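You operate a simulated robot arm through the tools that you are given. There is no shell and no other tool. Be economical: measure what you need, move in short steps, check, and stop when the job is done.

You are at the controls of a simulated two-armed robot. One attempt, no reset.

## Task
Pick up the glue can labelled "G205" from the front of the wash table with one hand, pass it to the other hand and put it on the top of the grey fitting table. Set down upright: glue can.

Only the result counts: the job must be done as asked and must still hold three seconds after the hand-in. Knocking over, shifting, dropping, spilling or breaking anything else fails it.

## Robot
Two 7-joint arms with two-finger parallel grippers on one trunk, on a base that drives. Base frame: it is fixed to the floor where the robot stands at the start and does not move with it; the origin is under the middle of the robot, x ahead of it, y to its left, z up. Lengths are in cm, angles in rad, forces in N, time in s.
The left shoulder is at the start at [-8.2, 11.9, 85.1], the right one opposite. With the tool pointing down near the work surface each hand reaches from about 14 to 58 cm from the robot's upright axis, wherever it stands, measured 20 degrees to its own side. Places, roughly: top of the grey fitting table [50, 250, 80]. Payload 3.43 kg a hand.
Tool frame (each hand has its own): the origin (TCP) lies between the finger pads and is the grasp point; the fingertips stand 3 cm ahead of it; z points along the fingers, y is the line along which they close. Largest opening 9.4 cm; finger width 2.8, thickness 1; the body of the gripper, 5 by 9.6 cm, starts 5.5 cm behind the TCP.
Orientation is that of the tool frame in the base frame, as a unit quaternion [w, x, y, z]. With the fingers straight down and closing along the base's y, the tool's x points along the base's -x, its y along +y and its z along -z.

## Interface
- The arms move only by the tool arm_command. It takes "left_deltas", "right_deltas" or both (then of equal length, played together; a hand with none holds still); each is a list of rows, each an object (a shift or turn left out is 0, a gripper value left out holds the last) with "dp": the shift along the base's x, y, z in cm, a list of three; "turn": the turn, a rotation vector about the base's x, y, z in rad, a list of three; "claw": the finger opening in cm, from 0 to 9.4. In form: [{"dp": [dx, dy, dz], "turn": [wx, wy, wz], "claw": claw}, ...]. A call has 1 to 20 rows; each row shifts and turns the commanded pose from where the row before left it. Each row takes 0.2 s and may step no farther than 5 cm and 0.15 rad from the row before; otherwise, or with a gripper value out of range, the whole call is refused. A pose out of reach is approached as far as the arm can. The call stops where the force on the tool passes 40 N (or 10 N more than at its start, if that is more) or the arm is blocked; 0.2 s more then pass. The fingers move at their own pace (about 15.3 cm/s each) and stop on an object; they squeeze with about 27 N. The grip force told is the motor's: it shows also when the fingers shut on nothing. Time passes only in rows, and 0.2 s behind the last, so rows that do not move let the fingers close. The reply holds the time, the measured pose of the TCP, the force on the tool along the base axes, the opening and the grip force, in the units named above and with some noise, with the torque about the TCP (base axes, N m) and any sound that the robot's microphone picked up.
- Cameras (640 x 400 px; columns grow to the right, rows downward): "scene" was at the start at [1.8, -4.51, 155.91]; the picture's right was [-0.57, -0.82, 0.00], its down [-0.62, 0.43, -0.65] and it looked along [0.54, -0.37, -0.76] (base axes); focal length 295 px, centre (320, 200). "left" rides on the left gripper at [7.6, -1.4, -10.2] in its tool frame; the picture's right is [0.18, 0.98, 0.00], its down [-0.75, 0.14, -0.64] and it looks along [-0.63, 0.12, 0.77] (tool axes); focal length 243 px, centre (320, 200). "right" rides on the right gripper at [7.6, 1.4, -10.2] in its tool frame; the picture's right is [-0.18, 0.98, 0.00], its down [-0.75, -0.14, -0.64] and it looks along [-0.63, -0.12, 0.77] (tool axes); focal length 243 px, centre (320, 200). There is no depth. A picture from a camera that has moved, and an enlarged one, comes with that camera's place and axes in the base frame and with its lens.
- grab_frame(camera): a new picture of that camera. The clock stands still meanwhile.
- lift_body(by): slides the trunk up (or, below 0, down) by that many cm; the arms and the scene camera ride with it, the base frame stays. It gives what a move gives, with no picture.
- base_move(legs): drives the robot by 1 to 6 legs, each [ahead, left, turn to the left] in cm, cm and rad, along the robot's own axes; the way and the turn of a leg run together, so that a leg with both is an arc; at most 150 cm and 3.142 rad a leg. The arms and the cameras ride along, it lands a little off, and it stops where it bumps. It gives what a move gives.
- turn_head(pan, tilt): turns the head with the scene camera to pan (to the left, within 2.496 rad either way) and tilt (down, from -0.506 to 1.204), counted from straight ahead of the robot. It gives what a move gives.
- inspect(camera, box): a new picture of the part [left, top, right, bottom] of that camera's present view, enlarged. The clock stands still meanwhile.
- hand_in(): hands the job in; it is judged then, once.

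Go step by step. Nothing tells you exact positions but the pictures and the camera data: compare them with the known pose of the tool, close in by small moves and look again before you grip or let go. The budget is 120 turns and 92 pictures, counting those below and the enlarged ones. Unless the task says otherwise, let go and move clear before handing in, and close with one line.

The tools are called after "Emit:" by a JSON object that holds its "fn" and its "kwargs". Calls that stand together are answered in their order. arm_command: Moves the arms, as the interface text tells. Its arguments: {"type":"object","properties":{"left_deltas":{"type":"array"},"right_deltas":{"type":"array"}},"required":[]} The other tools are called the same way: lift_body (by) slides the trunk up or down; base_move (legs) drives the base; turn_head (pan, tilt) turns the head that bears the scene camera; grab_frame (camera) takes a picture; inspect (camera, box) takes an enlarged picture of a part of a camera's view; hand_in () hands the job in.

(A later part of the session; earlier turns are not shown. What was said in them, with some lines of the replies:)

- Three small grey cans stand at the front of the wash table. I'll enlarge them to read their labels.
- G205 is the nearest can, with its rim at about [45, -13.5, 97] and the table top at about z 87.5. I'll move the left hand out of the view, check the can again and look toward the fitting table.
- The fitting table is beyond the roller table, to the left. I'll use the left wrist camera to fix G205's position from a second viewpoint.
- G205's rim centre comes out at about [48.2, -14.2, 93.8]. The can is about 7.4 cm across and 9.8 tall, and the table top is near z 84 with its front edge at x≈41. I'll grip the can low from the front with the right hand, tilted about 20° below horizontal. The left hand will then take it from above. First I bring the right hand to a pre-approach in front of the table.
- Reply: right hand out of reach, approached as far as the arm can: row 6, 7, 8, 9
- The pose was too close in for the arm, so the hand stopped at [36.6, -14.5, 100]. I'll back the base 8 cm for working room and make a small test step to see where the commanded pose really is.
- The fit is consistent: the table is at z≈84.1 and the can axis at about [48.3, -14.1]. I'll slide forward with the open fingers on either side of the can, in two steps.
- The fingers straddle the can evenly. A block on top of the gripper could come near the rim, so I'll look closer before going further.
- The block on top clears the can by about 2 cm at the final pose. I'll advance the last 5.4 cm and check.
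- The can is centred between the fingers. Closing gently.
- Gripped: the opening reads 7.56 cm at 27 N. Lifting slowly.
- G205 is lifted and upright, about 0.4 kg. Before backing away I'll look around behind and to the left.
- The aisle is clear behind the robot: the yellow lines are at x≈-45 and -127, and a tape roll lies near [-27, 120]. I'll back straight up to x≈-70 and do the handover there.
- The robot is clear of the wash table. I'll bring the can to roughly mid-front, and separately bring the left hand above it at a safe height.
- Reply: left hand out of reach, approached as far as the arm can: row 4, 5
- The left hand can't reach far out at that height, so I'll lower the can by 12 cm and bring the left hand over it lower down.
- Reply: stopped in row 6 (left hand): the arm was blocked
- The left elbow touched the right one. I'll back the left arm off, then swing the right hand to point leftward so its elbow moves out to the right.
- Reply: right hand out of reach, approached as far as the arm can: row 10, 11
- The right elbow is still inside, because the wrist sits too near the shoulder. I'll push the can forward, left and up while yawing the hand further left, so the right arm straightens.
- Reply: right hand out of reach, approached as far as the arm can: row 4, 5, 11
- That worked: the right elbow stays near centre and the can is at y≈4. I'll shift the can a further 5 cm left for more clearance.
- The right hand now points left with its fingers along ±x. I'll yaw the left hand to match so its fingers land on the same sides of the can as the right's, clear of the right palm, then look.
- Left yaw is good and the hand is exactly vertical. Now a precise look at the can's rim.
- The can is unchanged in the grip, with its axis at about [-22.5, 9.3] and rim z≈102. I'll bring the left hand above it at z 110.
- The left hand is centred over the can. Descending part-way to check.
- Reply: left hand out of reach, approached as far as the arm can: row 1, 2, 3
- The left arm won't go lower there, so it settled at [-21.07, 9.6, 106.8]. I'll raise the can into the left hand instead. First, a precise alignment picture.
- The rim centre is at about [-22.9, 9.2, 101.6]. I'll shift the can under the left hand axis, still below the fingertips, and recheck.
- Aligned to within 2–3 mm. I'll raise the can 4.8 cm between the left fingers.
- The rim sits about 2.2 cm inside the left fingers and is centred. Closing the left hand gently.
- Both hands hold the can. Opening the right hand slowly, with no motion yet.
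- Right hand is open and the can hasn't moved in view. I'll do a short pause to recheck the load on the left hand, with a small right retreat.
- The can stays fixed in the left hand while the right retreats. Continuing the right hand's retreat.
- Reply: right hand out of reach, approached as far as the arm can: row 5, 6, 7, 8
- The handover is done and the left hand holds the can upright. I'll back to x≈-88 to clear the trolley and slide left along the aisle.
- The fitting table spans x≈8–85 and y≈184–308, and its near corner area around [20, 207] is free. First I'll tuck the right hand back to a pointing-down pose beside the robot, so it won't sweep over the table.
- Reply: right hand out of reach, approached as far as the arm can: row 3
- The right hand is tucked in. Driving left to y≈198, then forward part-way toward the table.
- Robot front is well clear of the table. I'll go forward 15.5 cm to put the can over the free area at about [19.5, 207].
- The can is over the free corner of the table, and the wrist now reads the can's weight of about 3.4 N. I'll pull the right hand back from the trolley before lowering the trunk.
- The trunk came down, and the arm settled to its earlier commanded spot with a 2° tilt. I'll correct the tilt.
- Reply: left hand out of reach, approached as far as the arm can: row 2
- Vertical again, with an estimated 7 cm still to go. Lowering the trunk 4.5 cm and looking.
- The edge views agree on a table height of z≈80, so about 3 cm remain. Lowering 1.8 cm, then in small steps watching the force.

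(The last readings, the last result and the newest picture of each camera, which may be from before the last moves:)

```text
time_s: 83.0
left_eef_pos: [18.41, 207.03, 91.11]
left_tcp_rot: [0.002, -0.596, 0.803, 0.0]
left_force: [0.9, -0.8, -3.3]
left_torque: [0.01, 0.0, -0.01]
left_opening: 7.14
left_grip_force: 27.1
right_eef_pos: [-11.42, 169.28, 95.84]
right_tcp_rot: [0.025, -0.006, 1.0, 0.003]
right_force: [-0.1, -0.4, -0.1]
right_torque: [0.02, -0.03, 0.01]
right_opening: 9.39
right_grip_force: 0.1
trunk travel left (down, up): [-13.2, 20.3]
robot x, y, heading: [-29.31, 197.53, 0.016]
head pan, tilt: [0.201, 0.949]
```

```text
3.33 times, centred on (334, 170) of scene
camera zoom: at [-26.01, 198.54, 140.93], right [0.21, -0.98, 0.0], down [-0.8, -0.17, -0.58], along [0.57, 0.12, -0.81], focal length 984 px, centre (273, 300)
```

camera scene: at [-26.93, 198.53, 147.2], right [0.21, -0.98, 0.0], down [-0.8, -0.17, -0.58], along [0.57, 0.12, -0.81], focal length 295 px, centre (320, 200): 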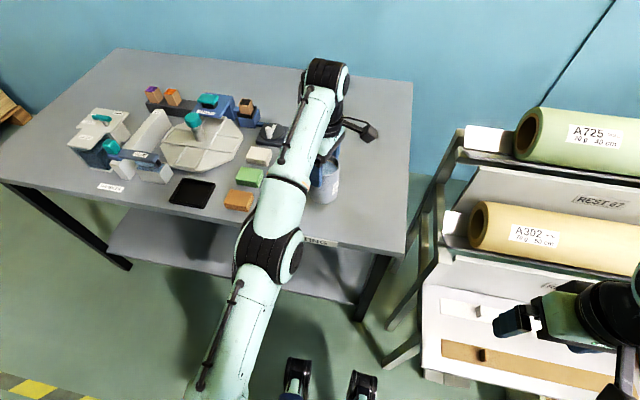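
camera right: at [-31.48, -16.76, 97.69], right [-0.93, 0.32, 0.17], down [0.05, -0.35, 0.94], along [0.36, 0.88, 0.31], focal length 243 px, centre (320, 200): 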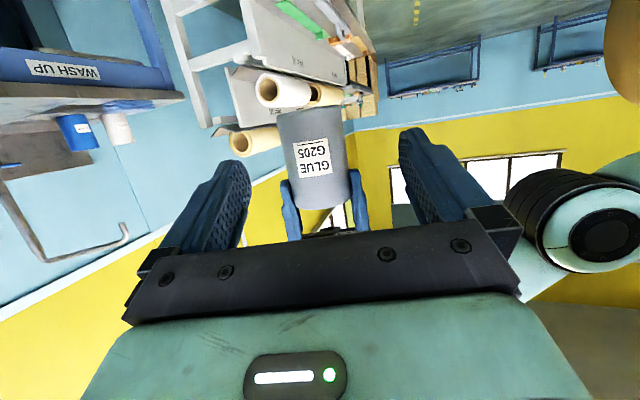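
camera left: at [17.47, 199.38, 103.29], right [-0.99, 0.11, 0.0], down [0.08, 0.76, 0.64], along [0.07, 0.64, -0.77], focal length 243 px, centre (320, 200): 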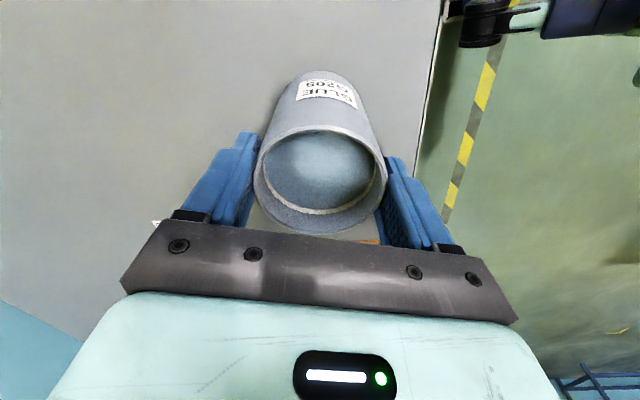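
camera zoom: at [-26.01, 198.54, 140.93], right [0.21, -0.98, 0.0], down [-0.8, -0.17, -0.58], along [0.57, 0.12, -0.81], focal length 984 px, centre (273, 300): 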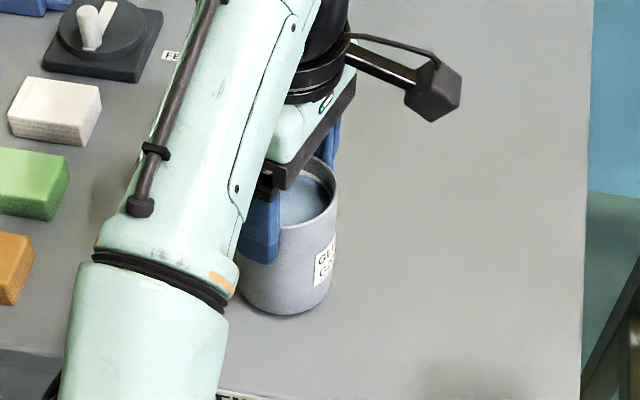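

Emit:
{"fn": "lift_body", "kwargs": {"by": -0.6}}

Emit:
{"fn": "lift_body", "kwargs": {"by": -0.3}}

Emit:
{"fn": "inspect", "kwargs": {"camera": "scene", "box": [270, 110, 398, 230]}}

```text
time_s: 83.6
left_eef_pos: [18.4, 207.0, 90.53]
left_tcp_rot: [0.002, -0.596, 0.803, 0.0]
left_force: [-0.6, -0.7, -3.6]
left_torque: [0.03, 0.01, 0.01]
left_opening: 7.12
left_grip_force: 27.5
right_eef_pos: [-11.46, 169.25, 95.33]
right_tcp_rot: [0.025, -0.006, 1.0, 0.003]
right_force: [0.5, 1.1, -1.5]
right_torque: [0.03, -0.02, -0.01]
right_opening: 9.37
right_grip_force: 0.0
trunk travel left (down, up): [-12.6, 20.9]
robot x, y, heading: [-29.77, 196.94, 0.007]
head pan, tilt: [0.201, 0.949]
```

```text
time_s: 84.1
left_eef_pos: [18.33, 206.97, 90.33]
left_tcp_rot: [0.002, -0.595, 0.804, -0.001]
left_force: [-0.4, 0.2, 4.1]
left_torque: [0.14, 0.13, 0.02]
left_opening: 7.16
left_grip_force: 27.2
right_eef_pos: [-11.33, 169.24, 95.07]
right_tcp_rot: [0.026, -0.007, 1.0, 0.004]
right_force: [0.3, -0.4, 0.3]
right_torque: [0.01, -0.01, 0.03]
right_opening: 9.41
right_grip_force: 0.1
trunk travel left (down, up): [-12.3, 21.2]
robot x, y, heading: [-29.64, 197.36, 0.008]
head pan, tilt: [0.201, 0.949]
```

```text
3.33 times, centred on (334, 170) of scene
camera zoom: at [-25.81, 198.52, 139.97], right [0.21, -0.98, 0.0], down [-0.8, -0.17, -0.58], along [0.57, 0.12, -0.81], focal length 984 px, centre (273, 300)
```

zoom: 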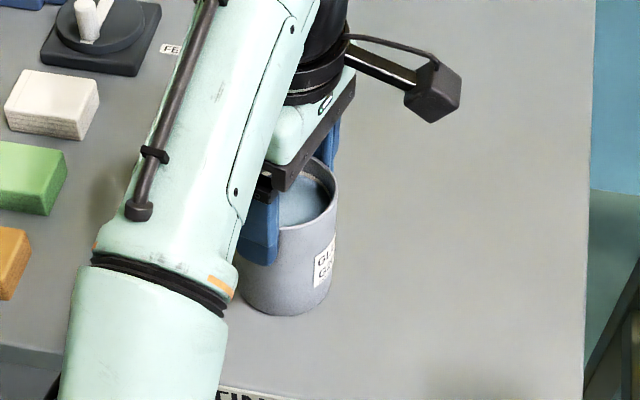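

The force flipped from -3.6 to +4.1 N, so the can's bottom is on the table. Opening the left hand slowly.

Emit:
{"fn": "arm_command", "kwargs": {"left_deltas": [{"claw": 7.4}, {"claw": 7.8}, {"claw": 8.4}, {"claw": 9.4}, {"claw": 9.4}]}}

Emit:
{"fn": "grab_frame", "kwargs": {"camera": "left"}}

```text
time_s: 85.3
left_eef_pos: [18.2, 207.02, 90.31]
left_tcp_rot: [0.001, -0.595, 0.803, 0.0]
left_force: [-0.1, -0.4, -0.3]
left_torque: [0.02, 0.0, 0.0]
left_opening: 9.39
left_grip_force: 0.0
right_eef_pos: [-11.53, 169.27, 94.97]
right_tcp_rot: [0.025, -0.007, 1.0, 0.003]
right_force: [-0.2, 0.0, 0.2]
right_torque: [-0.03, -0.04, 0.03]
right_opening: 9.38
right_grip_force: 0.1
trunk travel left (down, up): [-12.3, 21.2]
robot x, y, heading: [-29.62, 197.11, 0.009]
head pan, tilt: [0.201, 0.949]
```

```text
22 pictures are left
camera left: at [17.46, 199.37, 100.58], right [-0.99, 0.11, 0.0], down [0.08, 0.76, 0.64], along [0.07, 0.64, -0.77], focal length 243 px, centre (320, 200)
```

left: 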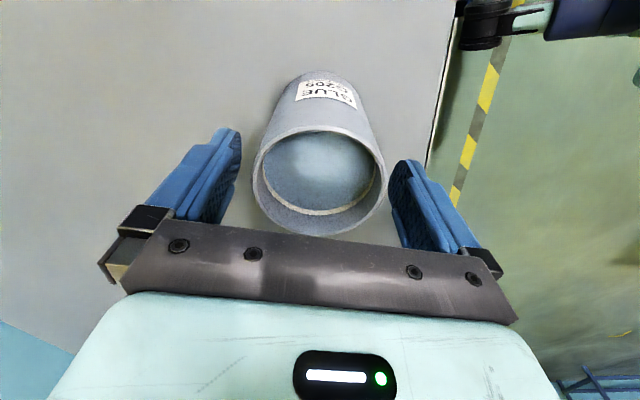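

The can stands free. Rising slowly with the arm, and checking that it goes straight up.

Emit:
{"fn": "arm_command", "kwargs": {"left_deltas": [{"dp": [-0.2, 0, 0.5]}, {"dp": [0, 0, 0.7]}]}}

Emit:
{"fn": "inspect", "kwargs": {"camera": "left", "box": [160, 60, 480, 260]}}

```text
time_s: 85.9
left_eef_pos: [18.03, 206.95, 91.36]
left_tcp_rot: [0.002, -0.595, 0.804, 0.0]
left_force: [0.8, -0.2, -0.7]
left_torque: [-0.03, -0.01, -0.03]
left_opening: 9.41
left_grip_force: 0.1
right_eef_pos: [-11.42, 169.27, 94.98]
right_tcp_rot: [0.026, -0.007, 1.0, 0.003]
right_force: [-0.4, 0.3, -1.2]
right_torque: [-0.02, 0.01, -0.01]
right_opening: 9.43
right_grip_force: 0.1
trunk travel left (down, up): [-12.3, 21.2]
robot x, y, heading: [-29.63, 196.84, 0.011]
head pan, tilt: [0.201, 0.949]
```

```text
2.00 times, centred on (320, 160) of left
camera zoom: at [17.09, 199.38, 101.78], right [-0.99, 0.11, 0.0], down [0.08, 0.76, 0.64], along [0.07, 0.64, -0.77], focal length 485 px, centre (320, 280)
```

zoom: 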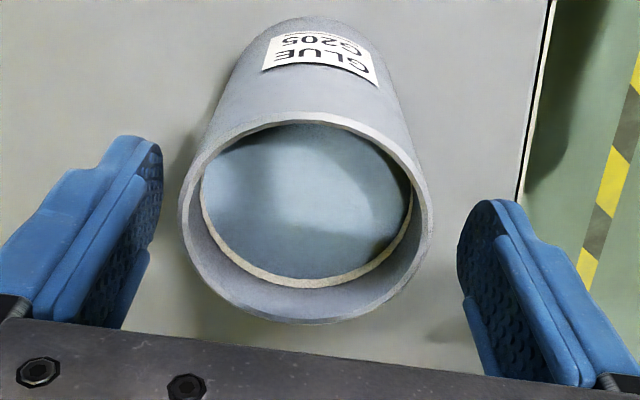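

Clear on both sides, and it rises straight. Continuing up, then I'll check the final scene.

Emit:
{"fn": "arm_command", "kwargs": {"left_deltas": [{"dp": [0, 0, 1]}, {"dp": [0, 0, 1.5]}, {"dp": [0, 0, 1.5]}, {"dp": [0, 0, 2]}, {"dp": [0, 0, 2]}, {"dp": [0, 0, 2]}]}}

Emit:
{"fn": "grab_frame", "kwargs": {"camera": "left"}}

Emit:
{"fn": "grab_frame", "kwargs": {"camera": "scene"}}

```text
time_s: 87.3
left_eef_pos: [14.93, 207.38, 96.72]
left_tcp_rot: [0.001, -0.595, 0.803, 0.0]
left_force: [0.1, 0.6, 0.1]
left_torque: [0.0, 0.0, 0.0]
left_opening: 9.39
left_grip_force: 0.1
left hand out of reach, approached as far as the arm can: row 1, 2, 3, 4, 5, 6
right_eef_pos: [-11.49, 169.22, 95.03]
right_tcp_rot: [0.025, -0.006, 1.0, 0.003]
right_force: [-0.8, 0.3, -0.6]
right_torque: [0.0, 0.01, 0.02]
right_opening: 9.41
right_grip_force: 0.1
trunk travel left (down, up): [-12.3, 21.2]
robot x, y, heading: [-29.56, 197.14, 0.01]
head pan, tilt: [0.201, 0.949]
```

```text
20 pictures are left
camera left: at [14.11, 199.75, 107.06], right [-0.99, 0.11, 0.0], down [0.08, 0.76, 0.64], along [0.07, 0.64, -0.77], focal length 243 px, centre (320, 200)
```

left: 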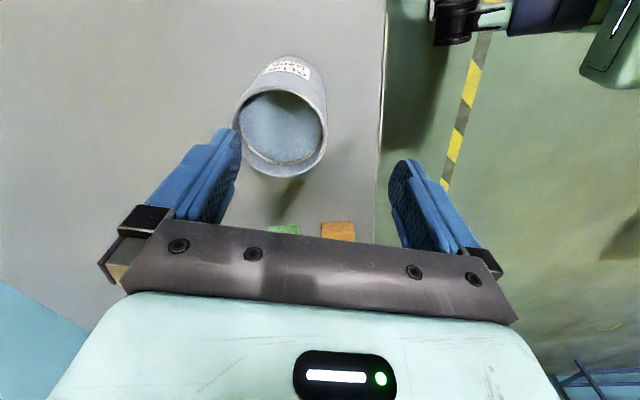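

```text
19 pictures are left
camera scene: at [-25.84, 198.53, 139.97], right [0.21, -0.98, 0.0], down [-0.8, -0.17, -0.58], along [0.57, 0.12, -0.81], focal length 295 px, centre (320, 200)
```

scene: 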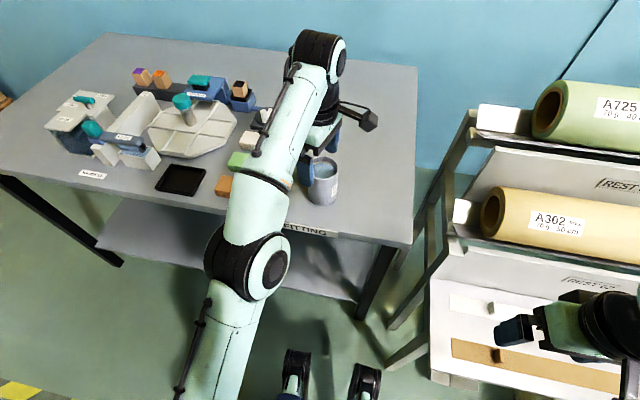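

The hand drifted a few cm in x as it rose, but its tips are above the rim and the can looks undisturbed. Raising with the trunk and verifying.

Emit:
{"fn": "lift_body", "kwargs": {"by": 10}}

Emit:
{"fn": "grab_frame", "kwargs": {"camera": "left"}}

Emit:
{"fn": "inspect", "kwargs": {"camera": "scene", "box": [220, 110, 412, 260]}}

```text
time_s: 88.6
left_eef_pos: [15.07, 207.39, 106.78]
left_tcp_rot: [0.001, -0.595, 0.803, 0.0]
left_force: [0.0, -0.1, -0.6]
left_torque: [-0.01, 0.0, 0.02]
left_opening: 9.42
left_grip_force: 0.0
right_eef_pos: [-11.42, 169.2, 104.99]
right_tcp_rot: [0.025, -0.007, 1.0, 0.003]
right_force: [-0.1, -0.1, 0.0]
right_torque: [-0.01, -0.02, -0.03]
right_opening: 9.4
right_grip_force: 0.1
trunk travel left (down, up): [-22.3, 11.2]
robot x, y, heading: [-29.36, 196.9, 0.008]
head pan, tilt: [0.201, 0.949]
```

```text
18 pictures are left
camera left: at [14.18, 199.76, 117.06], right [-0.99, 0.11, 0.0], down [0.08, 0.76, 0.64], along [0.07, 0.64, -0.77], focal length 243 px, centre (320, 200)
```

left: 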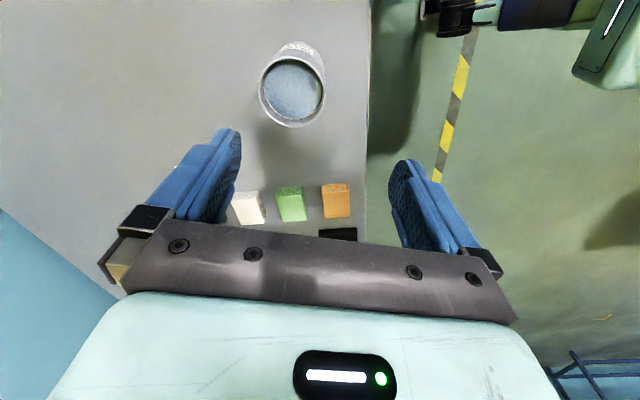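

```text
2.67 times, centred on (316, 185) of scene
camera zoom: at [-27.16, 198.52, 149.88], right [0.21, -0.98, 0.0], down [-0.8, -0.17, -0.58], along [0.57, 0.12, -0.81], focal length 787 px, centre (331, 240)
```

zoom: 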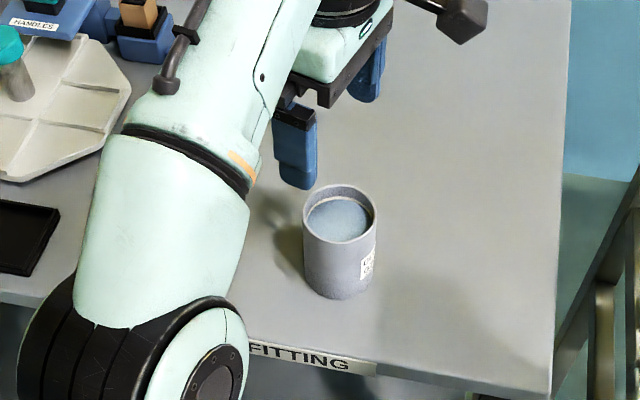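

G205 stands upright and full on the fitting table, both hands are empty and clear, and nothing else there has moved. Handing in.

Emit:
{"fn": "hand_in", "kwargs": {}}

```text
The job is handed in.
```

I picked up glue can G205 with the right hand, passed it to the left, and set it upright on the top of the fitting table near its front corner, with both hands clear before the hand-in.
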